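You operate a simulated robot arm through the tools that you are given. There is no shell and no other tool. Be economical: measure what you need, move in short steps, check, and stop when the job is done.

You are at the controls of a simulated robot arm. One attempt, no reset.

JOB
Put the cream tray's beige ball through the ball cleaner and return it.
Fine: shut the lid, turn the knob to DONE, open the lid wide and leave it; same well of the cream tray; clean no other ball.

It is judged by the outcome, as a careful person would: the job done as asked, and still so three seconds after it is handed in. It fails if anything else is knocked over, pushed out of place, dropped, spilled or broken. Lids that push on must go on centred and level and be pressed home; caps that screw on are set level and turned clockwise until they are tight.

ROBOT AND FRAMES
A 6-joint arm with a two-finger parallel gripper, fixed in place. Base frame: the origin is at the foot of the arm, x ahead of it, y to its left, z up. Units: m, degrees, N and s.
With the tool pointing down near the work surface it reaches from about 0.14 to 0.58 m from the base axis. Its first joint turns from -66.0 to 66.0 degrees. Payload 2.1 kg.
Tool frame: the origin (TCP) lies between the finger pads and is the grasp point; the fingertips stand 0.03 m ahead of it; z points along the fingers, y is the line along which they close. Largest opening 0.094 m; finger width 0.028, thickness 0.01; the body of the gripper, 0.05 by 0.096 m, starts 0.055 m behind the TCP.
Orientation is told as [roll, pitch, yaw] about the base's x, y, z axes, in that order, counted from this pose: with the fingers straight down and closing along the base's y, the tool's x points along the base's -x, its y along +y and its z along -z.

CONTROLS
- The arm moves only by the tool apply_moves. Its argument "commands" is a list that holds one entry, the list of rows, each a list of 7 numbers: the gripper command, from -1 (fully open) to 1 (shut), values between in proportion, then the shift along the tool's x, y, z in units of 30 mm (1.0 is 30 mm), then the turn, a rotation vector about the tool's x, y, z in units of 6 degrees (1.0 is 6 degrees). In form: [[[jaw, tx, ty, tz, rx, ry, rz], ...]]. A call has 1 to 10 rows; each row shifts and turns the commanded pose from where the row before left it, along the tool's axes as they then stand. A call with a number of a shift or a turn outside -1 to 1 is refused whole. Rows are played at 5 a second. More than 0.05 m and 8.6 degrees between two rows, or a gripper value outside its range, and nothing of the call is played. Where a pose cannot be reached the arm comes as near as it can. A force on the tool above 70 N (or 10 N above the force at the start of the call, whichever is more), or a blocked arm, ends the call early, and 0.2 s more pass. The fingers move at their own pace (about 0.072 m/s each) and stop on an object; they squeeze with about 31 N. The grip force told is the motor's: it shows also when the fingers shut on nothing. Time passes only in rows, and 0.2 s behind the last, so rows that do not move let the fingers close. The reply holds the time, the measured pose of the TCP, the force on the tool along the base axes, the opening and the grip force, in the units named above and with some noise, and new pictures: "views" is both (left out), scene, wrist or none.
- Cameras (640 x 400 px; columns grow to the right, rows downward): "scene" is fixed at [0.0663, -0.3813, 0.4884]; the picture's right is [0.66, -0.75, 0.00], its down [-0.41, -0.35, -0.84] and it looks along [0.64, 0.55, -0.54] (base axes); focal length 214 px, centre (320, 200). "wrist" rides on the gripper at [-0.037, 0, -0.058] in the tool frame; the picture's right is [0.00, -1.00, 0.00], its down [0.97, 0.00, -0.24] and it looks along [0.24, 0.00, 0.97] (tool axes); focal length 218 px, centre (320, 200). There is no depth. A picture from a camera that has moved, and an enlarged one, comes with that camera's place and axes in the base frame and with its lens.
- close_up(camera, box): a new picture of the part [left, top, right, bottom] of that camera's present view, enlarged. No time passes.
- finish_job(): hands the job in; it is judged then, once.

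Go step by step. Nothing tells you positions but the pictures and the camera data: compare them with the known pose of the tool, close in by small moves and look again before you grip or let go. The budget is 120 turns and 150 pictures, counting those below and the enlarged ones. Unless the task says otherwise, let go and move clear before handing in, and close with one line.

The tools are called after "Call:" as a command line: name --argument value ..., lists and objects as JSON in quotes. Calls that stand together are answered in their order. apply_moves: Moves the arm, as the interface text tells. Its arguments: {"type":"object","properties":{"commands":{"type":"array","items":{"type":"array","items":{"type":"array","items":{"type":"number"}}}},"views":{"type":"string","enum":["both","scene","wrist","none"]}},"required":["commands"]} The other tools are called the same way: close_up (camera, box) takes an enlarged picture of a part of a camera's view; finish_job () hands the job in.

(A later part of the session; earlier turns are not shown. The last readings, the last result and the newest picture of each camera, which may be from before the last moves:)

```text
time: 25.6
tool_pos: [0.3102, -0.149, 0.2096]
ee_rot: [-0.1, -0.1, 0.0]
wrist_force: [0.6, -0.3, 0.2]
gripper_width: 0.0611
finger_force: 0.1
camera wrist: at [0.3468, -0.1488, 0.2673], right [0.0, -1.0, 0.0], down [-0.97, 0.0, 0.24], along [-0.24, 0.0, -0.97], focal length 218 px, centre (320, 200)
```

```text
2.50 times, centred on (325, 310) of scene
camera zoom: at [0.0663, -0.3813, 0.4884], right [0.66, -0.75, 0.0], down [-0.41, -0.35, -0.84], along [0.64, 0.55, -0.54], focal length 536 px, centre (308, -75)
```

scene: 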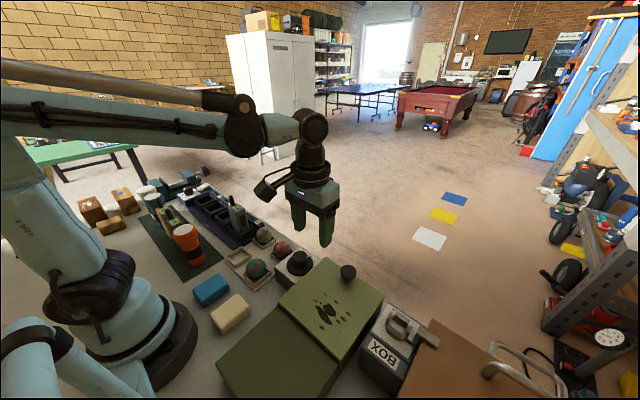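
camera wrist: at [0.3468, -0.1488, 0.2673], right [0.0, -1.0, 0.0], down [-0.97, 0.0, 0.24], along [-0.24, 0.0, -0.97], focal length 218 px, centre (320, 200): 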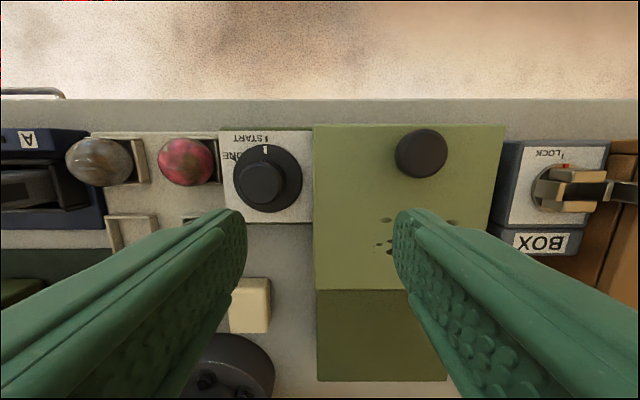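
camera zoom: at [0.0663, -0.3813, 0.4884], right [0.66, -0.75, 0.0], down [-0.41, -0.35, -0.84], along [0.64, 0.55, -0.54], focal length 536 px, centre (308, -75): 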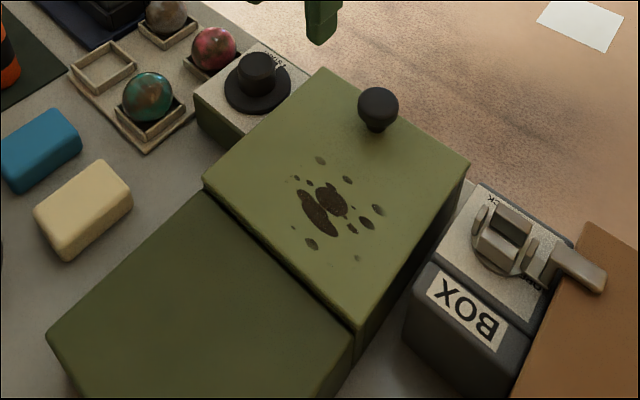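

The lid is fully shut. The dial axis is at about (0.316, −0.096), boss top near z 0.085, and DONE is about 60° counter-clockwise from START. I'll position above it.

Call:
apply_moves --commands '[[[-0.3, -0.1, 0.9, 0.3, 0, 0, 0], [-0.3, -0.1, 0.87, 0.5, 0, 0, 0], [-0.3, 0, 0, 0.9, 0, 0, 0], [-0.3, 0, 0, 0.9, 0, 0, 0], [-0.3, 0, 0, 0, 0, 0, 0]]]' --views "wrist"

Call:
close_up --camera "scene" --box '[240, 210, 380, 310]'

```text
time: 26.8
tool_pos: [0.3158, -0.0964, 0.1311]
ee_rot: [-0.1, 0.0, 0.0]
wrist_force: [-0.1, 0.1, -1.1]
gripper_width: 0.0609
finger_force: 0.1
camera wrist: at [0.3526, -0.0957, 0.189], right [0.0, -1.0, 0.0], down [-0.97, 0.0, 0.24], along [-0.24, 0.0, -0.97], focal length 218 px, centre (320, 200)
```

wrist: 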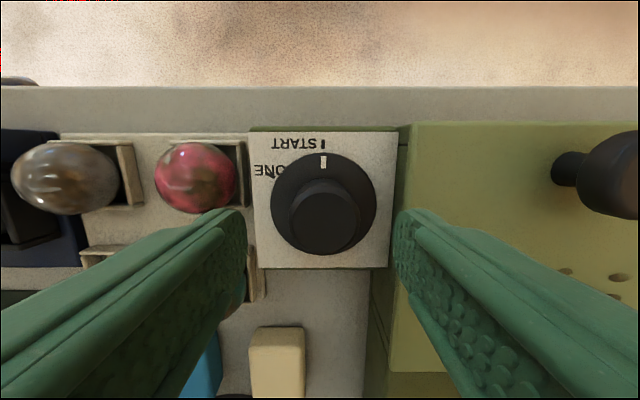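

```text
4.00 times, centred on (310, 260) of scene
camera zoom: at [0.0663, -0.3813, 0.4884], right [0.66, -0.75, 0.0], down [-0.41, -0.35, -0.84], along [0.64, 0.55, -0.54], focal length 858 px, centre (360, -40)
```

zoom: 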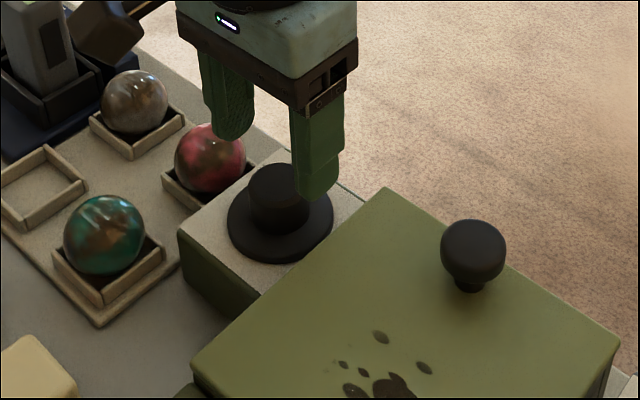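

Call:
apply_moves --commands '[[[-0.3, 0, -0.055, 0.5, 0, 0, 0], [-0.3, 0, 0, 0.5, 0, 0, 0], [-0.3, 0, 0, 0.4, 0, 0, 0], [-0.3, 0, 0, 0, 0, 0, 0]]]' --views "wrist"

Call:
close_up --camera "scene" --box '[260, 220, 360, 300]'

```text
time: 27.8
tool_pos: [0.3158, -0.0979, 0.0903]
ee_rot: [-0.1, 0.0, -0.1]
wrist_force: [0.4, 0.0, -0.1]
gripper_width: 0.0611
finger_force: 0.1
camera wrist: at [0.3527, -0.0972, 0.147], right [0.0, -1.0, 0.0], down [-0.97, 0.0, 0.24], along [-0.24, 0.0, -0.97], focal length 218 px, centre (320, 200)
```

wrist: 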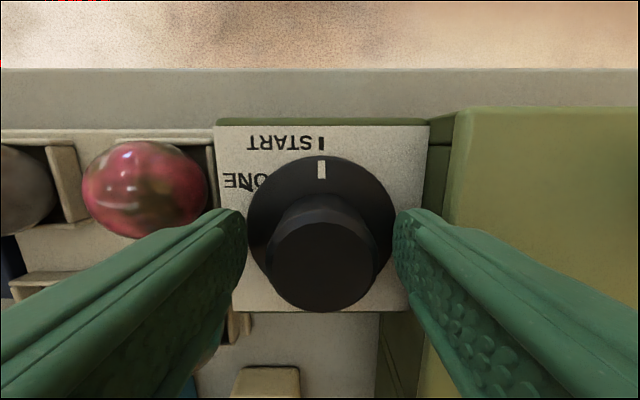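

```text
5.00 times, centred on (310, 260) of scene
camera zoom: at [0.0663, -0.3813, 0.4884], right [0.66, -0.75, 0.0], down [-0.41, -0.35, -0.84], along [0.64, 0.55, -0.54], focal length 1072 px, centre (370, -100)
```

zoom: 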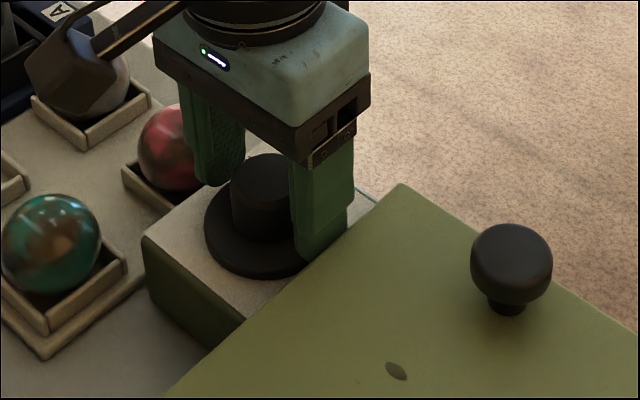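

The dial boss is centred between the fingers. I'll close on it and make the first turn of 12° counter-clockwise.

Call:
apply_moves --commands '[[[1, 0.02, 0, 0.03, 0, 0, 0], [1, 0, 0, 0, 0, 0, 0], [1, 0, 0, 0, 0, 0, 0], [1, 0, 0, 0, 0, 0, -1], [1, 0, 0, 0, 0, 0, -1], [1, 0, 0, 0, 0, 0, 0]]]' --views "wrist"

```text
time: 29.2
tool_pos: [0.3148, -0.0994, 0.0885]
ee_rot: [0.0, -0.1, 12.0]
wrist_force: [-1.6, -1.1, -5.5]
gripper_width: 0.0371
finger_force: 44.9
camera wrist: at [0.3509, -0.0902, 0.1459], right [0.21, -0.98, 0.0], down [-0.95, -0.2, 0.24], along [-0.23, -0.05, -0.97], focal length 218 px, centre (320, 200)
```

wrist: 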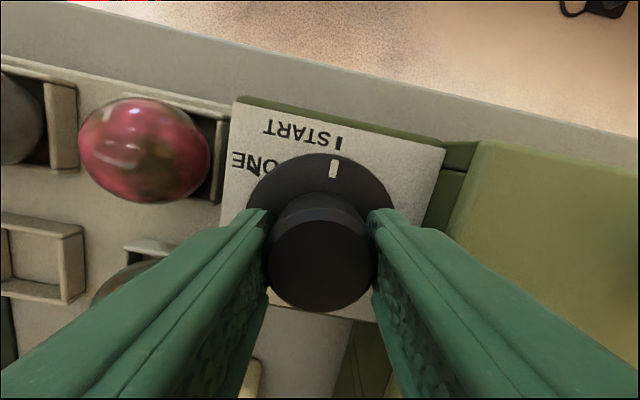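

The pointer seems to have stayed at START, so the fingers may have slipped. I'll check closely.

Call:
close_up --camera "wrist" --box '[220, 90, 440, 230]'

Call:
apply_moves --commands '[[[1, 0, 0, 0, 0, 0, -1], [1, 0, 0, 0, 0, 0, -1], [1, 0, 0, 0, 0, 0, 0]]]' --views "wrist"

Call:
close_up --camera "wrist" --box '[220, 90, 440, 230]'

```text
2.86 times, centred on (330, 160) of wrist
camera zoom: at [0.3509, -0.0902, 0.1459], right [0.21, -0.98, 0.0], down [-0.95, -0.2, 0.24], along [-0.23, -0.05, -0.97], focal length 624 px, centre (291, 314)
```

zoom: 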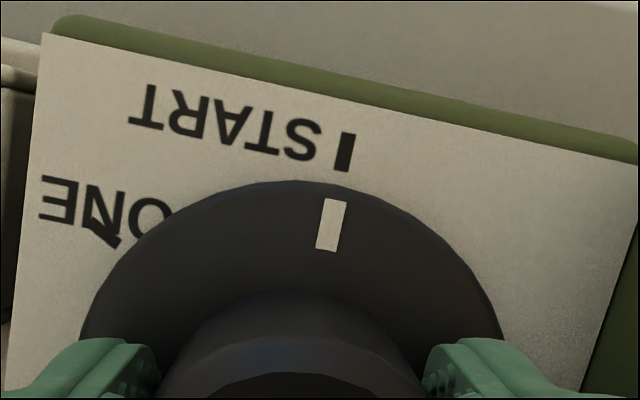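

```text
time: 30.0
tool_pos: [0.3156, -0.0981, 0.0878]
ee_rot: [-0.1, 0.0, 24.0]
wrist_force: [1.1, 1.9, 0.0]
gripper_width: 0.037
finger_force: 44.8
camera wrist: at [0.3489, -0.0827, 0.1463], right [0.41, -0.91, 0.0], down [-0.89, -0.4, 0.24], along [-0.22, -0.1, -0.97], focal length 218 px, centre (320, 200)
```

wrist: 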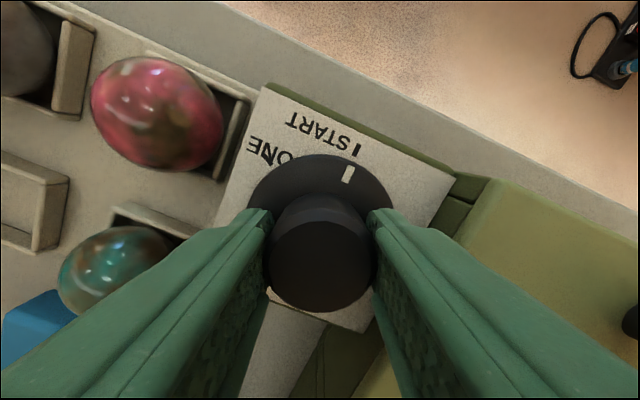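

```text
2.86 times, centred on (330, 160) of wrist
camera zoom: at [0.3489, -0.0827, 0.1463], right [0.41, -0.91, 0.0], down [-0.89, -0.4, 0.24], along [-0.22, -0.1, -0.97], focal length 624 px, centre (291, 314)
```

zoom: 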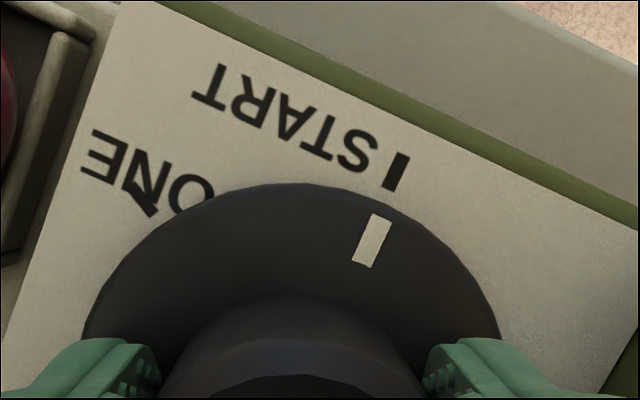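

The pointer hasn't moved; the fingers slipped 24° round the boss. I'll test whether the knob moves the other way as I turn back.

Call:
apply_moves --commands '[[[1, 0, 0, 0, 0, 0, 1], [1, 0, 0, 0, 0, 0, 1], [1, 0, 0, 0, 0, 0, 0]]]' --views "wrist"

Call:
close_up --camera "wrist" --box '[220, 90, 440, 230]'

```text
time: 30.8
tool_pos: [0.3147, -0.0989, 0.0892]
ee_rot: [-0.2, 0.0, 11.9]
wrist_force: [-1.5, -0.5, 10.8]
gripper_width: 0.0373
finger_force: 45.3
camera wrist: at [0.3513, -0.0901, 0.1463], right [0.21, -0.98, 0.0], down [-0.95, -0.2, 0.24], along [-0.23, -0.05, -0.97], focal length 218 px, centre (320, 200)
```

wrist: 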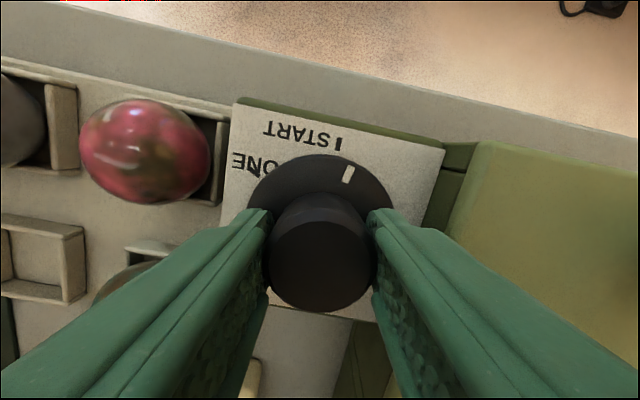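

```text
2.86 times, centred on (330, 160) of wrist
camera zoom: at [0.3513, -0.0901, 0.1463], right [0.21, -0.98, 0.0], down [-0.95, -0.2, 0.24], along [-0.23, -0.05, -0.97], focal length 624 px, centre (291, 314)
```

zoom: 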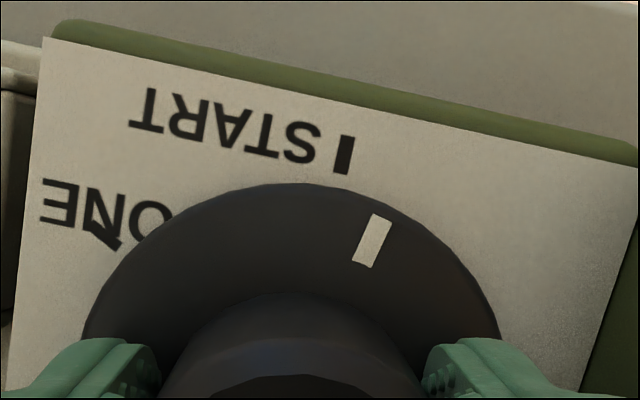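

The knob is stopped counter-clockwise but does turn clockwise, so DONE is reached the long way (about 300°). I'll keep turning clockwise with regrips.

Call:
apply_moves --commands '[[[1, 0, 0, 0, 0, 0, 1], [1, 0, 0, 0, 0, 0, 1], [1, 0, 0, 0, 0, 0, 1], [1, 0, 0, 0, 0, 0, 1], [1, 0, 0, 0, 0, 0, 1], [1, 0, 0, 0, 0, 0, 1], [1, 0, 0, 0, 0, 0, 1], [1, 0, 0, 0, 0, 0, 1]]]' --views "wrist"

```text
time: 32.6
tool_pos: [0.3144, -0.0989, 0.0888]
ee_rot: [0.0, -0.2, -36.2]
wrist_force: [8.4, -7.4, -9.9]
gripper_width: 0.0371
finger_force: 44.2
camera wrist: at [0.3448, -0.1197, 0.1464], right [-0.59, -0.81, 0.0], down [-0.78, 0.57, 0.24], along [-0.19, 0.14, -0.97], focal length 218 px, centre (320, 200)
```

wrist: 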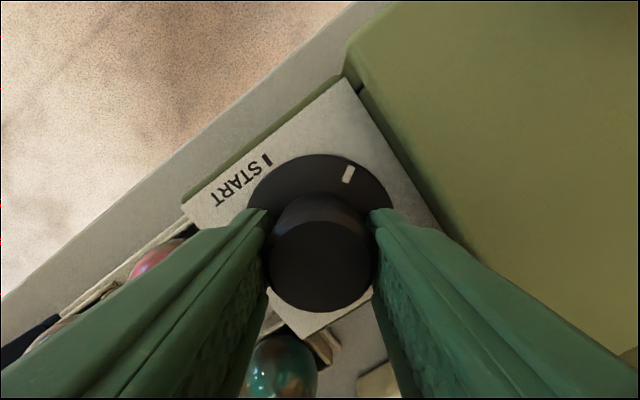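

Call:
apply_moves --commands '[[[1, 0, 0, 0, 0, 0, 1], [1, 0, 0, 0, 0, 0, 1], [1, 0, 0, 0, 0, 0, 1], [1, 0, 0, 0, 0, 0, 1], [1, 0, 0, 0, 0, 0, 1], [1, 0, 0, 0, 0, 0, 1], [1, 0, 0, 0, 0, 0, 1], [1, 0, 0, 0, 0, 0, 1], [1, 0, 0, 0, 0, 0, 1]]]' --views "wrist"

```text
time: 34.6
tool_pos: [0.3154, -0.0992, 0.0887]
ee_rot: [0.0, 0.0, -90.2]
wrist_force: [4.5, -14.4, 7.1]
gripper_width: 0.0373
finger_force: 45.0
camera wrist: at [0.3147, -0.1349, 0.1464], right [-1.0, 0.0, 0.0], down [0.0, 0.97, 0.24], along [0.0, 0.24, -0.97], focal length 218 px, centre (320, 200)
```

wrist: 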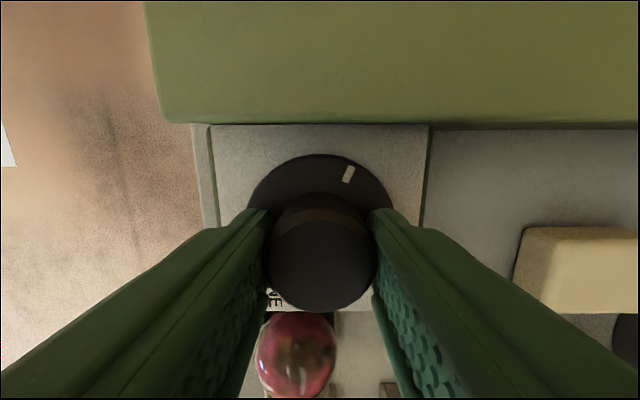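

Call:
apply_moves --commands '[[[1, 0, 0, 0, 0, 0, 1], [1, 0, 0, 0, 0, 0, 1], [1, 0, 0, 0, 0, 0, 1], [1, 0, 0, 0, 0, 0, 1], [1, 0, 0, 0, 0, 0, 1], [1, 0, 0, 0, 0, 0, 0]]]' --views "both"

```text
time: 36.0
tool_pos: [0.3139, -0.0991, 0.0896]
ee_rot: [0.2, -0.1, -120.2]
wrist_force: [0.0, -9.8, 20.1]
gripper_width: 0.0373
finger_force: 45.2
camera wrist: at [0.2962, -0.1299, 0.1464], right [-0.86, 0.5, 0.0], down [0.49, 0.84, 0.24], along [0.12, 0.21, -0.97], focal length 218 px, centre (320, 200)
```

scene: 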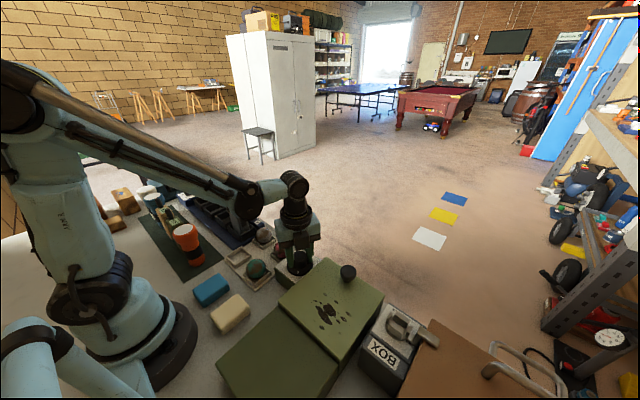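
wrist: 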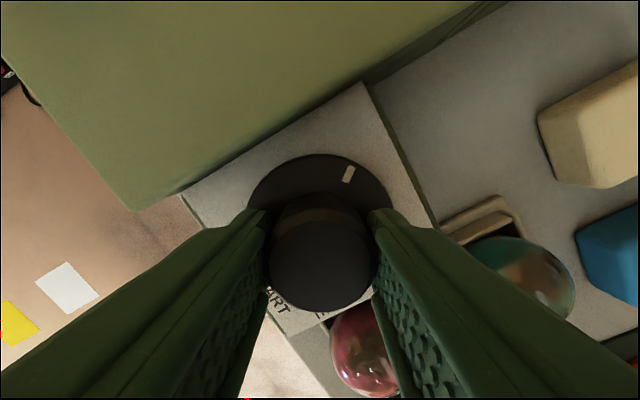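

Turned about 144° so far. I'll release, rise above the lid level, and wind the wrist back 180° for a second grip.

Call:
apply_moves --commands '[[[-0.3, 0, 0, 0, 0, 0, 0], [-0.3, 0, 0, 0, 0, 0, 0], [-0.3, 0, 0, -1, 0, 0, 0], [-0.3, 0, 0, -0.3, 0, 0, -1], [-0.3, 0, 0, 0, 0, 0, -1], [-0.3, 0, 0, 0, 0, 0, -1], [-0.3, 0, 0, 0, 0, 0, -1], [-0.3, 0, 0, 0, 0, 0, -1], [-0.3, 0, 0, 0, 0, 0, -1], [-0.3, 0, 0, 0, 0, 0, -1]]]' --views "wrist"

Call:
apply_moves --commands '[[[-0.3, 0, 0, 0, 0, 0, -1], [-0.3, 0, 0, 0, 0, 0, -1], [-0.3, 0, 0, 0, 0, 0, -1], [-0.3, 0, 0, 0, 0, 0, -1], [-0.3, 0, 0, 0, 0, 0, -1], [-0.3, 0, 0, 0, 0, 0, -1], [-0.3, 0, 0, 0, 0, 0, -1], [-0.3, 0, 0, 0, 0, 0, -1], [-0.3, 0, 0, 0, 0, 0, -1], [-0.3, 0, 0, 0, 0, 0, -1]]]' --views "none"

Call:
apply_moves --commands '[[[-0.3, 0, 0, 0, 0, 0, -1], [-0.3, 0, 0, 0, 0, 0, -1], [-0.3, 0, 0, 0, 0, 0, -1], [-0.3, 0, 0, 0, 0, 0, -1], [-0.3, 0, 0, 0, 0, 0, -1], [-0.3, 0, 0, 0, 0, 0, -1], [-0.3, 0, 0, 0, 0, 0, -1], [-0.3, 0, 0, 0, 0, 0, -1], [-0.3, 0, 0, 0, 0, 0, -1], [-0.3, 0, 0, 0, 0, 0, -1]]]' --views "wrist"

```text
time: 38.2
tool_pos: [0.3141, -0.0986, 0.1283]
ee_rot: [0.0, 0.0, -77.8]
wrist_force: [-0.9, -0.2, 0.0]
gripper_width: 0.0612
finger_force: 0.1
camera wrist: at [0.3225, -0.1341, 0.1853], right [-0.98, -0.21, 0.0], down [-0.2, 0.95, 0.24], along [-0.05, 0.23, -0.97], focal length 218 px, centre (320, 200)
```

wrist: 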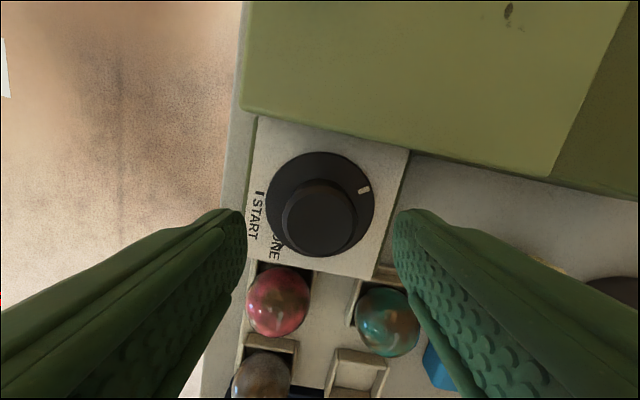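

```text
time: 40.4
tool_pos: [0.315, -0.0994, 0.1277]
ee_rot: [-0.2, -0.1, -17.9]
wrist_force: [0.2, 0.8, -0.2]
gripper_width: 0.0609
finger_force: 0.2
```

```text
time: 42.6
tool_pos: [0.315, -0.0977, 0.1279]
ee_rot: [-0.1, 0.1, 42.0]
wrist_force: [-0.3, 0.7, 0.1]
gripper_width: 0.0607
finger_force: 0.0
camera wrist: at [0.3423, -0.0731, 0.1851], right [0.67, -0.74, 0.0], down [-0.72, -0.65, 0.24], along [-0.18, -0.16, -0.97], focal length 218 px, centre (320, 200)
```

wrist: 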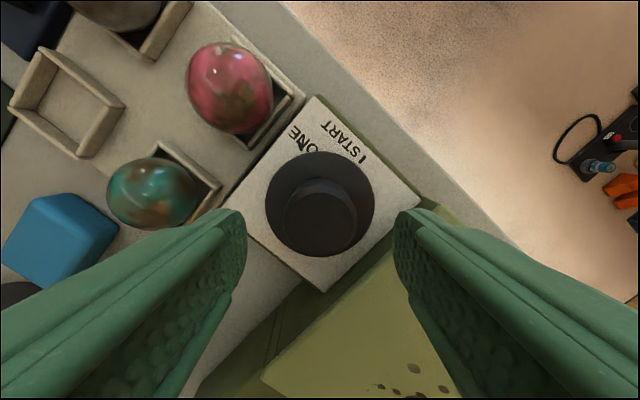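

Call:
apply_moves --commands '[[[-0.3, 0, 0, 0.65, 0, 0, -1], [-0.3, 0, 0, 0.65, 0, 0, 0], [1, 0, 0, 0, 0, 0, 0], [1, 0, 0, 0, 0, 0, 0], [1, 0, 0, 0, 0, 0, 0], [1, 0, 0, 0, 0, 0, 1], [1, 0, 0, 0, 0, 0, 1], [1, 0, 0, 0, 0, 0, 1], [1, 0, 0, 0, 0, 0, 1], [1, 0, 0, 0, 0, 0, 1]]]' --views "none"

Call:
apply_moves --commands '[[[1, 0, 0, 0, 0, 0, 1], [1, 0, 0, 0, 0, 0, 1], [1, 0, 0, 0, 0, 0, 1], [1, 0, 0, 0, 0, 0, 1], [1, 0, 0, 0, 0, 0, 1], [1, 0, 0, 0, 0, 0, 1], [1, 0, 0, 0, 0, 0, 1], [1, 0, 0, 0, 0, 0, 1], [1, 0, 0, 0, 0, 0, 1], [1, 0, 0, 0, 0, 0, 1]]]' --views "wrist"

```text
time: 44.8
tool_pos: [0.3151, -0.0986, 0.0879]
ee_rot: [-0.2, -0.1, 17.9]
wrist_force: [-1.0, 5.5, -33.4]
gripper_width: 0.037
finger_force: 45.4
```

```text
time: 47.0
tool_pos: [0.315, -0.0982, 0.0885]
ee_rot: [0.0, -0.1, -42.2]
wrist_force: [1.1, 4.8, -24.8]
gripper_width: 0.0373
finger_force: 45.1
camera wrist: at [0.3422, -0.1227, 0.1462], right [-0.67, -0.74, 0.0], down [-0.72, 0.65, 0.24], along [-0.18, 0.16, -0.97], focal length 218 px, centre (320, 200)
```

wrist: 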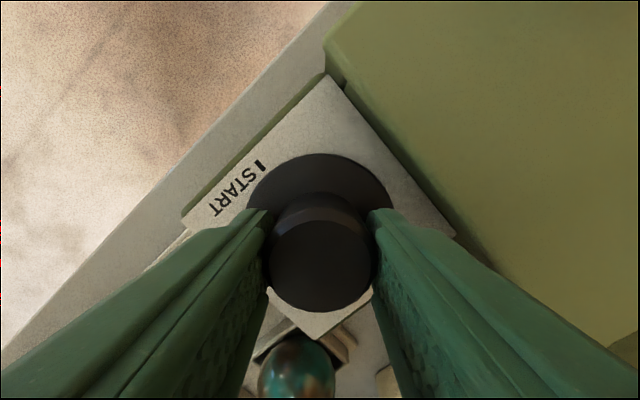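

Call:
apply_moves --commands '[[[1, 0, 0, 0.01, 0, 0, 1], [1, 0, 0, 0, 0, 0, 1], [1, 0, 0, 0, 0, 0, 1], [1, 0, 0, 0, 0, 0, 1], [1, 0, 0, 0, 0, 0, 1], [1, 0, 0, 0, 0, 0, 1], [1, 0, 0, 0, 0, 0, 1], [1, 0, 0, 0, 0, 0, 1], [1, 0, 0, 0, 0, 0, 1], [1, 0, 0, 0, 0, 0, 1]]]' --views "wrist"

Call:
close_up --camera "scene" --box '[260, 220, 360, 300]'

```text
time: 49.2
tool_pos: [0.3153, -0.0985, 0.0874]
ee_rot: [0.1, -0.2, -102.1]
wrist_force: [-2.3, 4.6, 17.4]
gripper_width: 0.0372
finger_force: 45.1
camera wrist: at [0.3071, -0.1341, 0.1462], right [-0.98, 0.21, 0.0], down [0.21, 0.95, 0.24], along [0.05, 0.23, -0.97], focal length 218 px, centre (320, 200)
```

wrist: 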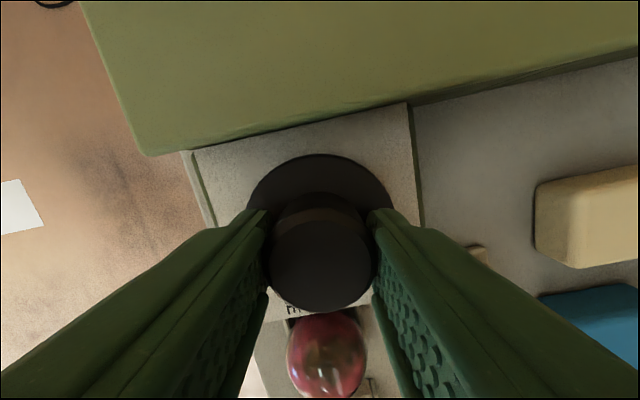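

```text
5.00 times, centred on (310, 260) of scene
camera zoom: at [0.0663, -0.3813, 0.4884], right [0.66, -0.75, 0.0], down [-0.41, -0.35, -0.84], along [0.64, 0.55, -0.54], focal length 1072 px, centre (370, -100)
```

zoom: 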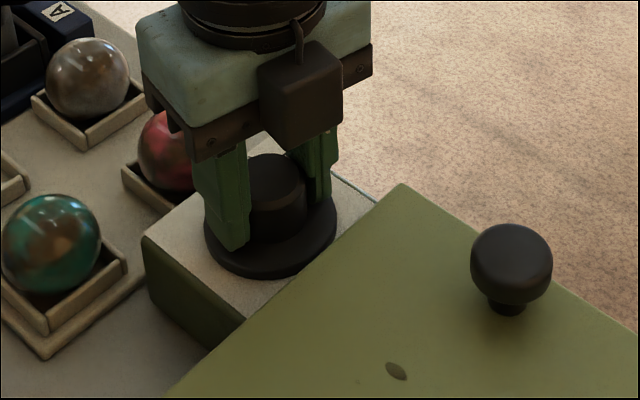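

About 294° done. One more 6°, then I'll release, rise and look.

Call:
apply_moves --commands '[[[1, 0, 0, -0.005, 0, 0, 1], [1, 0, 0, 0, 0, 0, 0], [-0.3, 0, 0, 0, 0, 0, 0], [-0.3, 0, 0, 0, 0, 0, 0], [-0.3, 0, 0, -1, 0, 0, 0], [-0.3, 0, 0, -1, 0, 0, -1], [-0.3, 0, 0, -1, 0, 0, -1], [-0.3, 0, 0, -0.5, 0, 0, -1], [-0.3, 0, 0, 0, 0, 0, -1]]]' --views "wrist"

Call:
close_up --camera "wrist" --box '[260, 130, 400, 260]'

```text
time: 51.2
tool_pos: [0.314, -0.0993, 0.1943]
ee_rot: [-0.1, -0.1, -83.9]
wrist_force: [-0.2, 0.5, -0.3]
gripper_width: 0.0613
finger_force: 0.2
camera wrist: at [0.3184, -0.1344, 0.2511], right [-0.99, -0.11, 0.0], down [-0.1, 0.97, 0.24], along [-0.02, 0.24, -0.97], focal length 218 px, centre (320, 200)
```

wrist: 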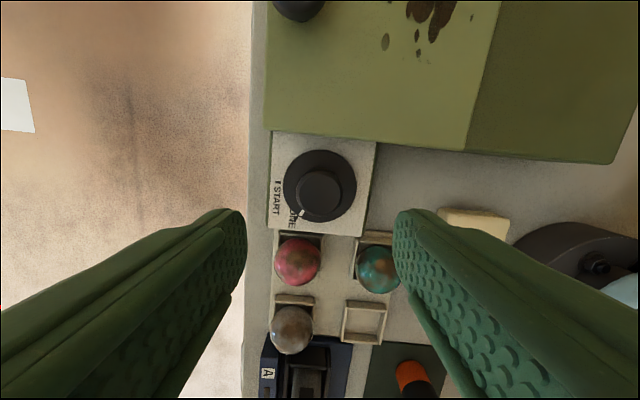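

```text
3.08 times, centred on (330, 195) of wrist
camera zoom: at [0.3184, -0.1344, 0.2511], right [-0.99, -0.11, 0.0], down [-0.1, 0.97, 0.24], along [-0.02, 0.24, -0.97], focal length 672 px, centre (289, 215)
```

zoom: 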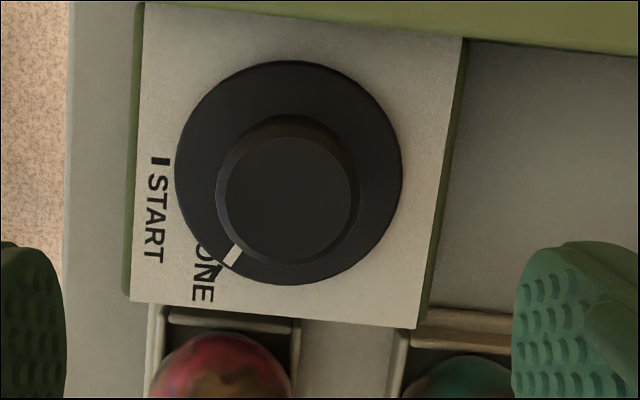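

Call:
close_up --camera "wrist" --box '[285, 180, 335, 225]'

```text
8.89 times, centred on (310, 202) of wrist
camera zoom: at [0.3184, -0.1344, 0.2511], right [-0.99, -0.11, 0.0], down [-0.1, 0.97, 0.24], along [-0.02, 0.24, -0.97], focal length 1940 px, centre (409, 178)
```

zoom: 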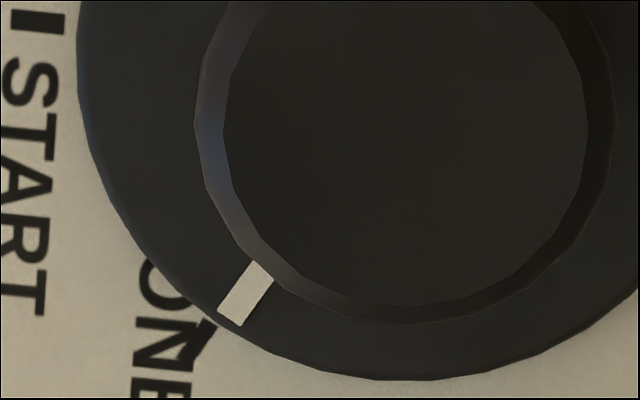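

The pointer lines up with the DONE tick to within about 1°. Next I'll rotate the wrist back to 0 and go to the lid knob.

Call:
apply_moves --commands '[[[-0.4, 0, 0, 0, 0, 0, -1], [-0.4, 0, 0, 0, 0, 0, -1], [-0.4, 0, 0, 0, 0, 0, -1], [-0.4, 0, 0, 0, 0, 0, -1], [-0.4, 0, 0, 0, 0, 0, -1], [-0.4, 0, 0, 0, 0, 0, -1], [-0.4, 0, 0, 0, 0, 0, -1], [-0.4, 0, 0, 0, 0, 0, -1], [-0.4, 0, 0, 0, 0, 0, -1], [-0.4, 0, 0, 0, 0, 0, -1]]]' --views "none"

Call:
apply_moves --commands '[[[-0.4, 0, 0, 0, 0, 0, -1], [-0.4, 0, 0, 0, 0, 0, -1], [-0.4, 0, 0, 0, 0, 0, -1], [-0.4, 0, 0, 0, 0, 0, -1], [-0.4, -0.2, -0.8, 0, 0, 0, 0], [-0.4, -0.2, -0.8, 0, 0, 0, 0], [-0.4, -0.2, -0.8, 0, 0, 0, 0], [-0.4, -0.2, -0.9, 0, 0, 0, 0], [-0.4, -0.1, -0.9, 0, 0, 0, 0]]]' --views "wrist"

```text
time: 53.4
tool_pos: [0.3146, -0.0984, 0.194]
ee_rot: [-0.1, -0.1, -23.9]
wrist_force: [0.4, 0.0, 0.2]
gripper_width: 0.0658
finger_force: 0.1
```

```text
time: 55.4
tool_pos: [0.3411, -0.2243, 0.1934]
ee_rot: [-0.1, 0.1, -0.1]
wrist_force: [0.3, 0.0, 0.5]
gripper_width: 0.0658
finger_force: 0.0
camera wrist: at [0.3782, -0.2242, 0.2515], right [0.0, -1.0, 0.0], down [-0.97, 0.0, 0.24], along [-0.24, 0.0, -0.97], focal length 218 px, centre (320, 200)
```

wrist: 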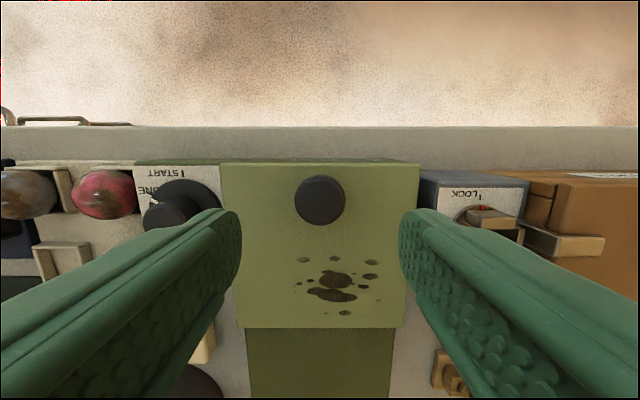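

Call:
apply_moves --commands '[[[-0.4, 0, -0.02, 0.9, 0, 0, 0], [-0.4, 0, 0, 1, 0, 0, 0], [-0.4, 0, 0, 0.95, 0, 0, 0], [-0.4, 0, 0, 0, 0, 0, 0], [1, 0, 0, 0, 0, 0, 0], [1, 0, 0, 0, 0, 0, 0], [1, 0, 0, 0, 0, 0, 0], [1, 0.2, 0, 0, 0, 0, 0], [1, 0.3, 0, 0, 0, 0, 0]]]' --views "wrist"

```text
time: 57.4
tool_pos: [0.3263, -0.2253, 0.1075]
ee_rot: [-0.1, 0.0, 0.0]
wrist_force: [0.3, 2.4, -29.2]
gripper_width: 0.0349
finger_force: 44.8
camera wrist: at [0.3633, -0.2244, 0.1652], right [0.0, -1.0, 0.0], down [-0.97, 0.0, 0.24], along [-0.24, 0.0, -0.97], focal length 218 px, centre (320, 200)
```

wrist: 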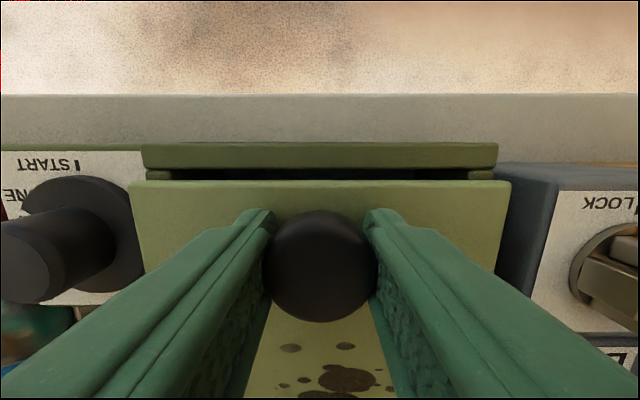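

The lid is opening. I'll pull it back to its open end at x ≈ 0.207.

Call:
apply_moves --commands '[[[1, 0.4, 0, 0.01, 0, 0, 0], [1, 0.5, 0, 0, 0, 0, 0], [1, 0.5, 0, 0, 0, 0, 0], [1, 0.5, 0, 0, 0, 0, 0], [1, 0.5, 0, 0, 0, 0, 0], [1, 0.5, 0, 0, 0, 0, 0], [1, 0.5, 0, 0, 0, 0, 0], [1, 0.4, 0, 0, 0, 0, 0], [1, 0, 0, 0, 0, 0, 0]]]' --views "wrist"

```text
time: 59.4
tool_pos: [0.2117, -0.2257, 0.1085]
ee_rot: [-0.2, 0.1, -0.1]
wrist_force: [-0.3, -0.6, -21.0]
gripper_width: 0.0347
finger_force: 44.8
camera wrist: at [0.2495, -0.2244, 0.166], right [0.0, -1.0, 0.0], down [-0.97, 0.0, 0.24], along [-0.24, 0.0, -0.97], focal length 218 px, centre (320, 200)
```

wrist: 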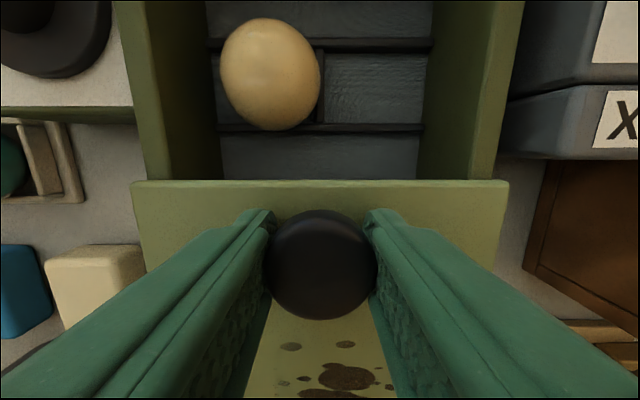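

The ball has come out clean. I'll pull the lid the last few millimetres to its stop.

Call:
apply_moves --commands '[[[1, 0.12, 0, 0.01, 0, 0, 0], [1, 0.08, 0, 0, 0, 0, 0], [1, 0.06, 0, 0, 0, 0, 0], [1, 0, 0, 0, 0, 0, 0]]]' --views "none"

```text
time: 60.4
tool_pos: [0.2055, -0.2253, 0.1081]
ee_rot: [-0.1, 0.0, 0.1]
wrist_force: [0.1, 5.7, 31.7]
gripper_width: 0.0351
finger_force: 45.1
```

Call:
apply_moves --commands '[[[1, 0.08, 0, -0.015, 0, 0, 0], [1, 0, 0, 0, 0, 0, 0]]]' --views "none"

```text
time: 61.0
tool_pos: [0.2028, -0.2254, 0.1073]
ee_rot: [-0.2, 0.1, -0.1]
wrist_force: [0.0, 6.0, 22.3]
gripper_width: 0.0348
finger_force: 45.2
```

The lid is wide open, slightly past its original position. I'll release, rise, and move over the ball.

Call:
apply_moves --commands '[[[-0.4, 0, 0, 0, 0, 0, 0], [-0.4, 0, 0, 0, 0, 0, 0], [-0.4, 0, 0, -0.7, 0, 0, 0], [-0.4, 0, 0, -1, 0, 0, 0], [-0.25, 0, 0, -1, 0, 0, 0], [-0.25, -0.9, 0.26, 0, 0, 0, 0], [-0.25, -0.9, 0.26, 0, 0, 0, 0], [-0.25, -0.9, 0.26, 0, 0, 0, 0]]]' --views "both"

Call:
close_up --camera "wrist" --box '[180, 80, 460, 260]'

```text
time: 62.8
tool_pos: [0.2841, -0.2012, 0.1874]
ee_rot: [-0.1, 0.0, -0.1]
wrist_force: [-0.6, 0.3, -0.5]
gripper_width: 0.0588
finger_force: 0.0
camera wrist: at [0.321, -0.2006, 0.2461], right [0.0, -1.0, 0.0], down [-0.97, 0.0, 0.24], along [-0.24, 0.0, -0.97], focal length 218 px, centre (320, 200)
```

scene: 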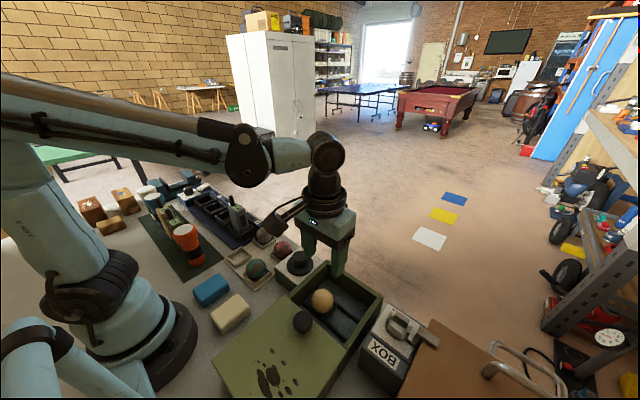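
wrist: 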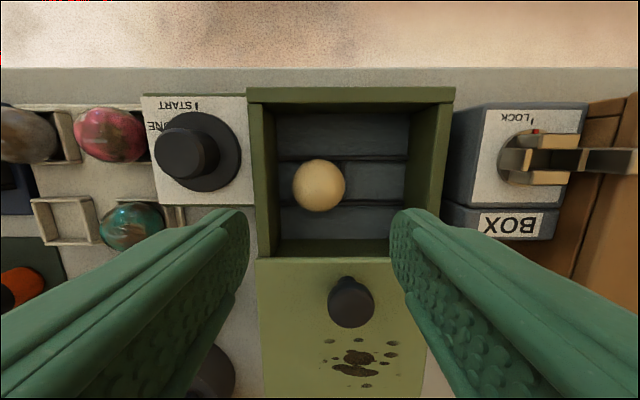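

```text
2.22 times, centred on (320, 170) of wrist
camera zoom: at [0.321, -0.2006, 0.2461], right [0.0, -1.0, 0.0], down [-0.97, 0.0, 0.24], along [-0.24, 0.0, -0.97], focal length 485 px, centre (320, 267)
```

zoom: 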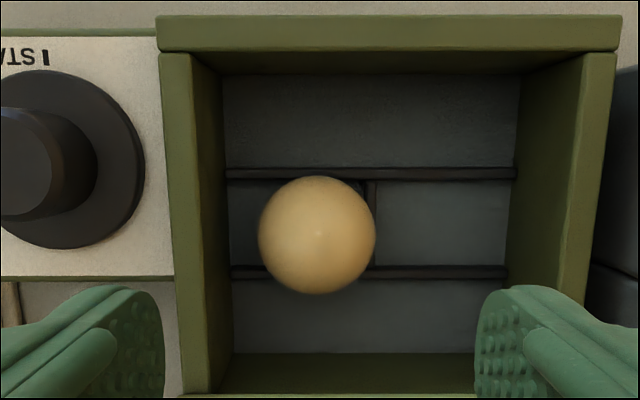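

The ball is clean and sits at about (0.284, −0.199), close to the left wall. I'll turn the wrist to −90° so the fingers close along x, where there's ample room.

Call:
apply_moves --commands '[[[-0.45, -0.01, 0.06, 0, 0, 0, 1], [-0.45, 0, 0, 0, 0, 0, 1], [-0.45, 0, 0, 0, 0, 0, 1], [-0.45, 0, 0, 0, 0, 0, 1], [-0.45, 0, 0, 0, 0, 0, 1], [-0.45, 0, 0, 0, 0, 0, 1], [-0.45, 0, 0, 0, 0, 0, 1], [-0.45, 0, 0, 0, 0, 0, 1], [-0.45, 0, 0, 0, 0, 0, 1], [-0.45, 0, 0, 0, 0, 0, 1]]]' --views "none"

Call:
apply_moves --commands '[[[-0.45, 0, 0, 0.5, 0, 0, 1], [-0.45, 0, 0, 0.5, 0, 0, 1], [-0.45, 0, 0, 0.5, 0, 0, 1], [-0.45, 0, 0, 0.4, 0, 0, 1], [-0.45, 0, 0, 0.4, 0, 0, 1], [-0.45, 0, 0, 0, 0, 0, 0]]]' --views "wrist"

Call:
close_up --camera "scene" --box '[260, 230, 400, 350]'

```text
time: 65.0
tool_pos: [0.2842, -0.1995, 0.1892]
ee_rot: [0.0, -0.1, -60.2]
wrist_force: [0.3, -0.1, 0.6]
gripper_width: 0.0681
finger_force: 0.1
```

```text
time: 66.4
tool_pos: [0.2836, -0.1998, 0.1208]
ee_rot: [0.0, -0.2, -90.2]
wrist_force: [-0.4, -0.2, -0.7]
gripper_width: 0.068
finger_force: 0.0
camera wrist: at [0.2837, -0.2359, 0.1776], right [-1.0, 0.0, 0.0], down [0.0, 0.97, 0.24], along [0.0, 0.24, -0.97], focal length 218 px, centre (320, 200)
```

wrist: 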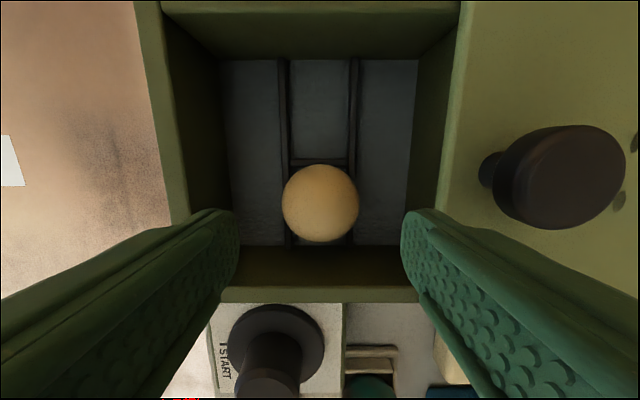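

```text
3.33 times, centred on (330, 290) of scene
camera zoom: at [0.0663, -0.3813, 0.4884], right [0.66, -0.75, 0.0], down [-0.41, -0.35, -0.84], along [0.64, 0.55, -0.54], focal length 715 px, centre (287, -100)
```

zoom: 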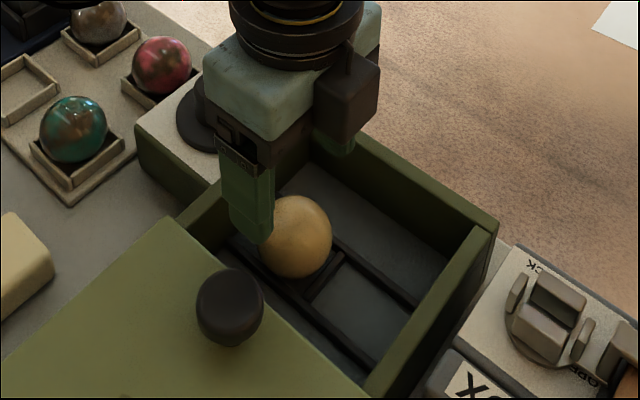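

Ball and tool are aligned. I'll descend and grip.

Call:
apply_moves --commands '[[[-0.45, 0, 0, 0.7, 0, 0, 0], [-0.45, 0, 0, 0.7, 0, 0, 0], [-0.45, 0, 0, 0.45, 0, 0, 0], [-0.45, 0, 0, 0, 0, 0, 0]]]' --views "wrist"

```text
time: 67.4
tool_pos: [0.2831, -0.1993, 0.0643]
ee_rot: [0.0, -0.2, -90.1]
wrist_force: [0.4, -0.6, 0.3]
gripper_width: 0.0682
finger_force: 0.1
camera wrist: at [0.2839, -0.2361, 0.1224], right [-1.0, 0.0, 0.0], down [0.0, 0.97, 0.24], along [0.0, 0.24, -0.97], focal length 218 px, centre (320, 200)
```

wrist: 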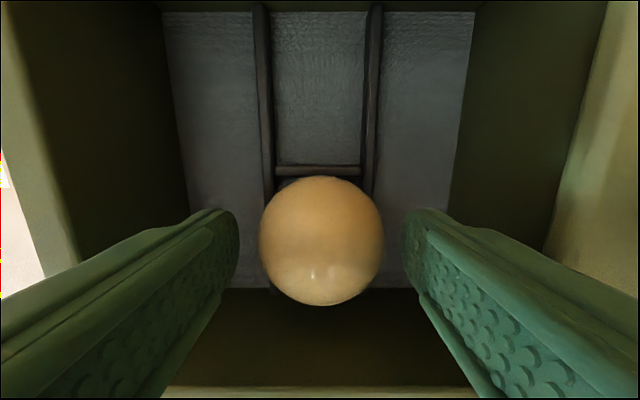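

Call:
apply_moves --commands '[[[1, 0, 0, 0, 0, 0, 0], [1, 0, 0, 0, 0, 0, 0], [1, 0, 0, 0, 0, 0, 0], [1, 0, 0, -0.4, 0, 0, 0], [1, 0, 0, -0.8, 0, 0, 0], [1, 0, 0, -1, 0, 0, 0], [1, 0, 0, -1, 0, 0, 0], [1, 0, 0, -1, 0, 0, 0], [1, 0, 0, -1, 0, 0, 0], [1, 0, 0, -0.6, 0, 0, 0]]]' --views "wrist"

```text
time: 69.6
tool_pos: [0.2837, -0.2001, 0.2397]
ee_rot: [-0.1, -0.1, -90.1]
wrist_force: [-0.8, 0.4, -1.6]
gripper_width: 0.0508
finger_force: 31.3
camera wrist: at [0.2836, -0.2353, 0.2969], right [-1.0, 0.0, 0.0], down [0.0, 0.97, 0.24], along [0.0, 0.24, -0.97], focal length 218 px, centre (320, 200)
```

wrist: 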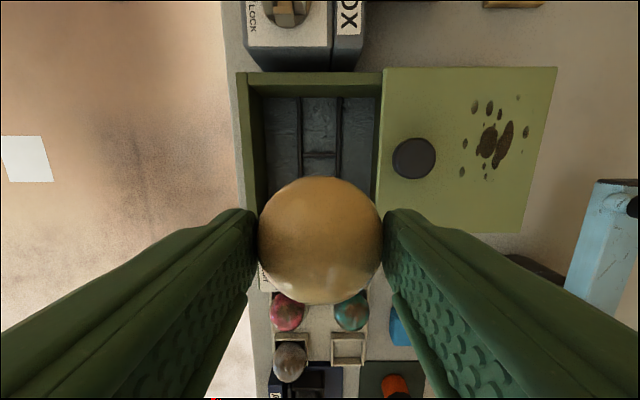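

The ball is held. I'll carry it to above its well at (0.241, 0.080), keeping the wrist at −90°.

Call:
apply_moves --commands '[[[1, 0.93, -0.14, 0, 0, 0, 0], [1, 0.93, -0.14, 0, 0, 0, 0], [1, 0.93, -0.14, 0, 0, 0, 0], [1, 0.93, -0.14, 0, 0, 0, 0], [1, 0.93, -0.14, 0, 0, 0, 0], [1, 0.93, -0.14, 0, 0, 0, 0], [1, 0.93, -0.14, 0, 0, 0, 0], [1, 0.93, -0.14, 0, 0, 0, 0], [1, 0.93, -0.14, 0, 0, 0, 0], [1, 0.93, -0.14, 0, 0, 0, 0]]]' --views "both"

```text
time: 71.8
tool_pos: [0.2404, 0.0802, 0.239]
ee_rot: [0.0, -0.2, -90.1]
wrist_force: [0.5, -0.1, -0.9]
gripper_width: 0.0507
finger_force: 31.1
camera wrist: at [0.2413, 0.0434, 0.2962], right [-1.0, 0.0, 0.0], down [0.0, 0.97, 0.24], along [0.0, 0.24, -0.97], focal length 218 px, centre (320, 200)
```

scene: 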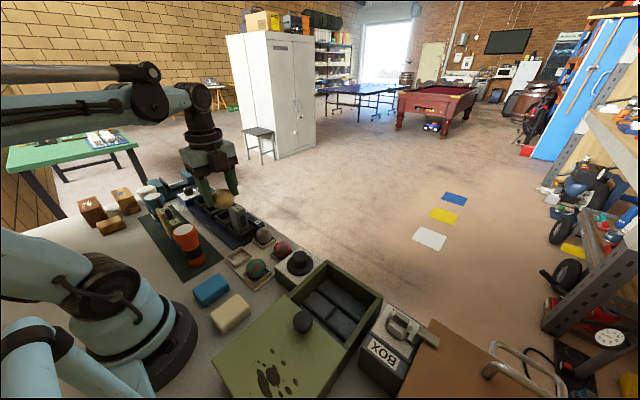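
wrist: 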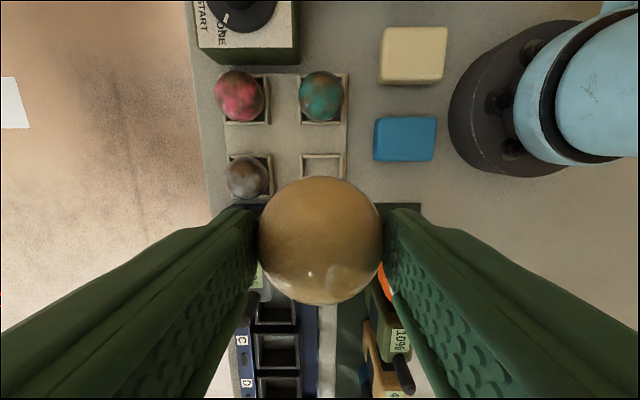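

Call:
close_up --camera "wrist" --box '[280, 120, 370, 190]'

Call:
apply_moves --commands '[[[1, 0, 0.02, 0.9, 0, 0, 0], [1, 0, 0, 0.9, 0, 0, 0], [1, 0, 0, 0.9, 0, 0, 0], [1, 0, 0, 0.9, 0, 0, 0], [1, 0, 0, 0.9, 0, 0, 0], [1, 0, 0, 0, 0, 0, 0]]]' --views "wrist"

Call:
close_up --camera "scene" --box '[200, 210, 300, 285]'

```text
5.71 times, centred on (325, 155) of wrist
camera zoom: at [0.2413, 0.0434, 0.2962], right [-1.0, 0.0, 0.0], down [0.0, 0.97, 0.24], along [0.0, 0.24, -0.97], focal length 1247 px, centre (291, 457)
```

zoom: 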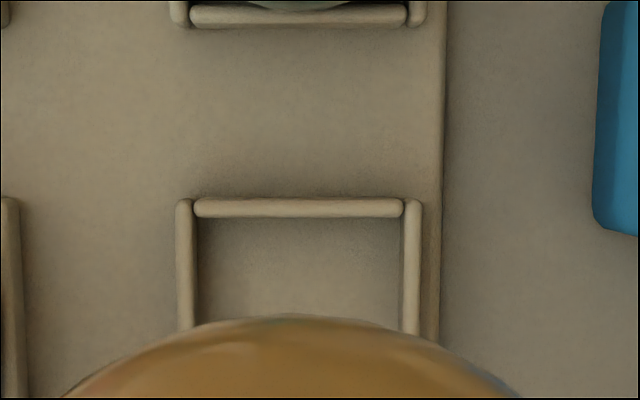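

```text
time: 73.2
tool_pos: [0.2439, 0.0792, 0.1025]
ee_rot: [0.0, -0.1, -90.1]
wrist_force: [0.2, 0.6, -2.2]
gripper_width: 0.0507
finger_force: 31.3
camera wrist: at [0.2427, 0.0428, 0.1602], right [-1.0, 0.0, 0.0], down [0.0, 0.97, 0.24], along [0.0, 0.24, -0.97], focal length 218 px, centre (320, 200)
```

wrist: 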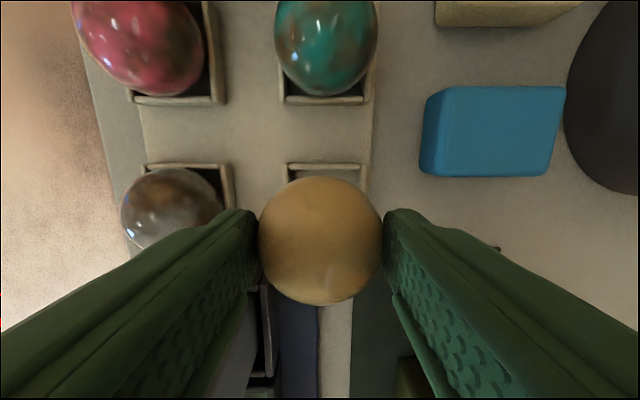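

```text
5.33 times, centred on (250, 248) of scene
camera zoom: at [0.0663, -0.3813, 0.4884], right [0.66, -0.75, 0.0], down [-0.41, -0.35, -0.84], along [0.64, 0.55, -0.54], focal length 1144 px, centre (693, -53)
```

zoom: 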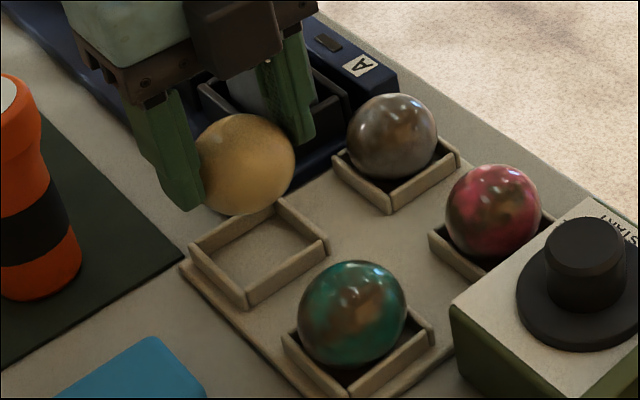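

The well centre is at about (0.2395, 0.081). I'll correct by 3 mm in −x and lower to just above release height.

Call:
apply_moves --commands '[[[1, 0.04, -0.1, 0.3, 0, 0, 0], [1, 0, 0, 0.5, 0, 0, 0], [1, 0, 0, 0.45, 0, 0, 0], [1, 0, 0, 0, 0, 0, 0]]]' --views "wrist"

Call:
close_up --camera "scene" --box '[200, 210, 300, 285]'

```text
time: 74.2
tool_pos: [0.2402, 0.0803, 0.0658]
ee_rot: [0.0, -0.1, -90.1]
wrist_force: [0.4, 0.7, -1.0]
gripper_width: 0.0509
finger_force: 30.8
camera wrist: at [0.2401, 0.0438, 0.1229], right [-1.0, 0.0, 0.0], down [0.0, 0.97, 0.24], along [0.0, 0.24, -0.97], focal length 218 px, centre (320, 200)
```

wrist: 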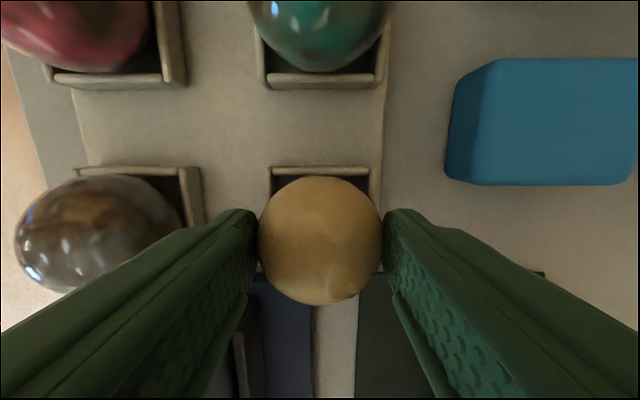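

```text
5.33 times, centred on (250, 248) of scene
camera zoom: at [0.0663, -0.3813, 0.4884], right [0.66, -0.75, 0.0], down [-0.41, -0.35, -0.84], along [0.64, 0.55, -0.54], focal length 1144 px, centre (693, -53)
```

zoom: 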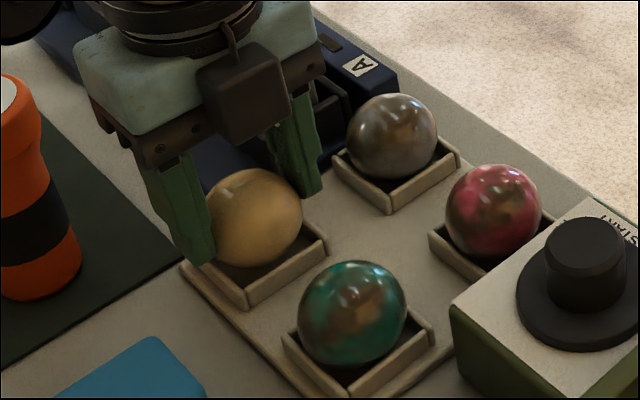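

Call:
apply_moves --commands '[[[1, 0, -0.02, 0.1, 0, 0, 0], [1, 0, 0, 0.07, 0, 0, 0], [1, 0, 0, 0, 0, 0, 0]]]' --views "none"

```text
time: 75.0
tool_pos: [0.2406, 0.0795, 0.0601]
ee_rot: [0.1, -0.2, -90.0]
wrist_force: [3.0, -6.2, 24.5]
gripper_width: 0.0504
finger_force: 31.2
```

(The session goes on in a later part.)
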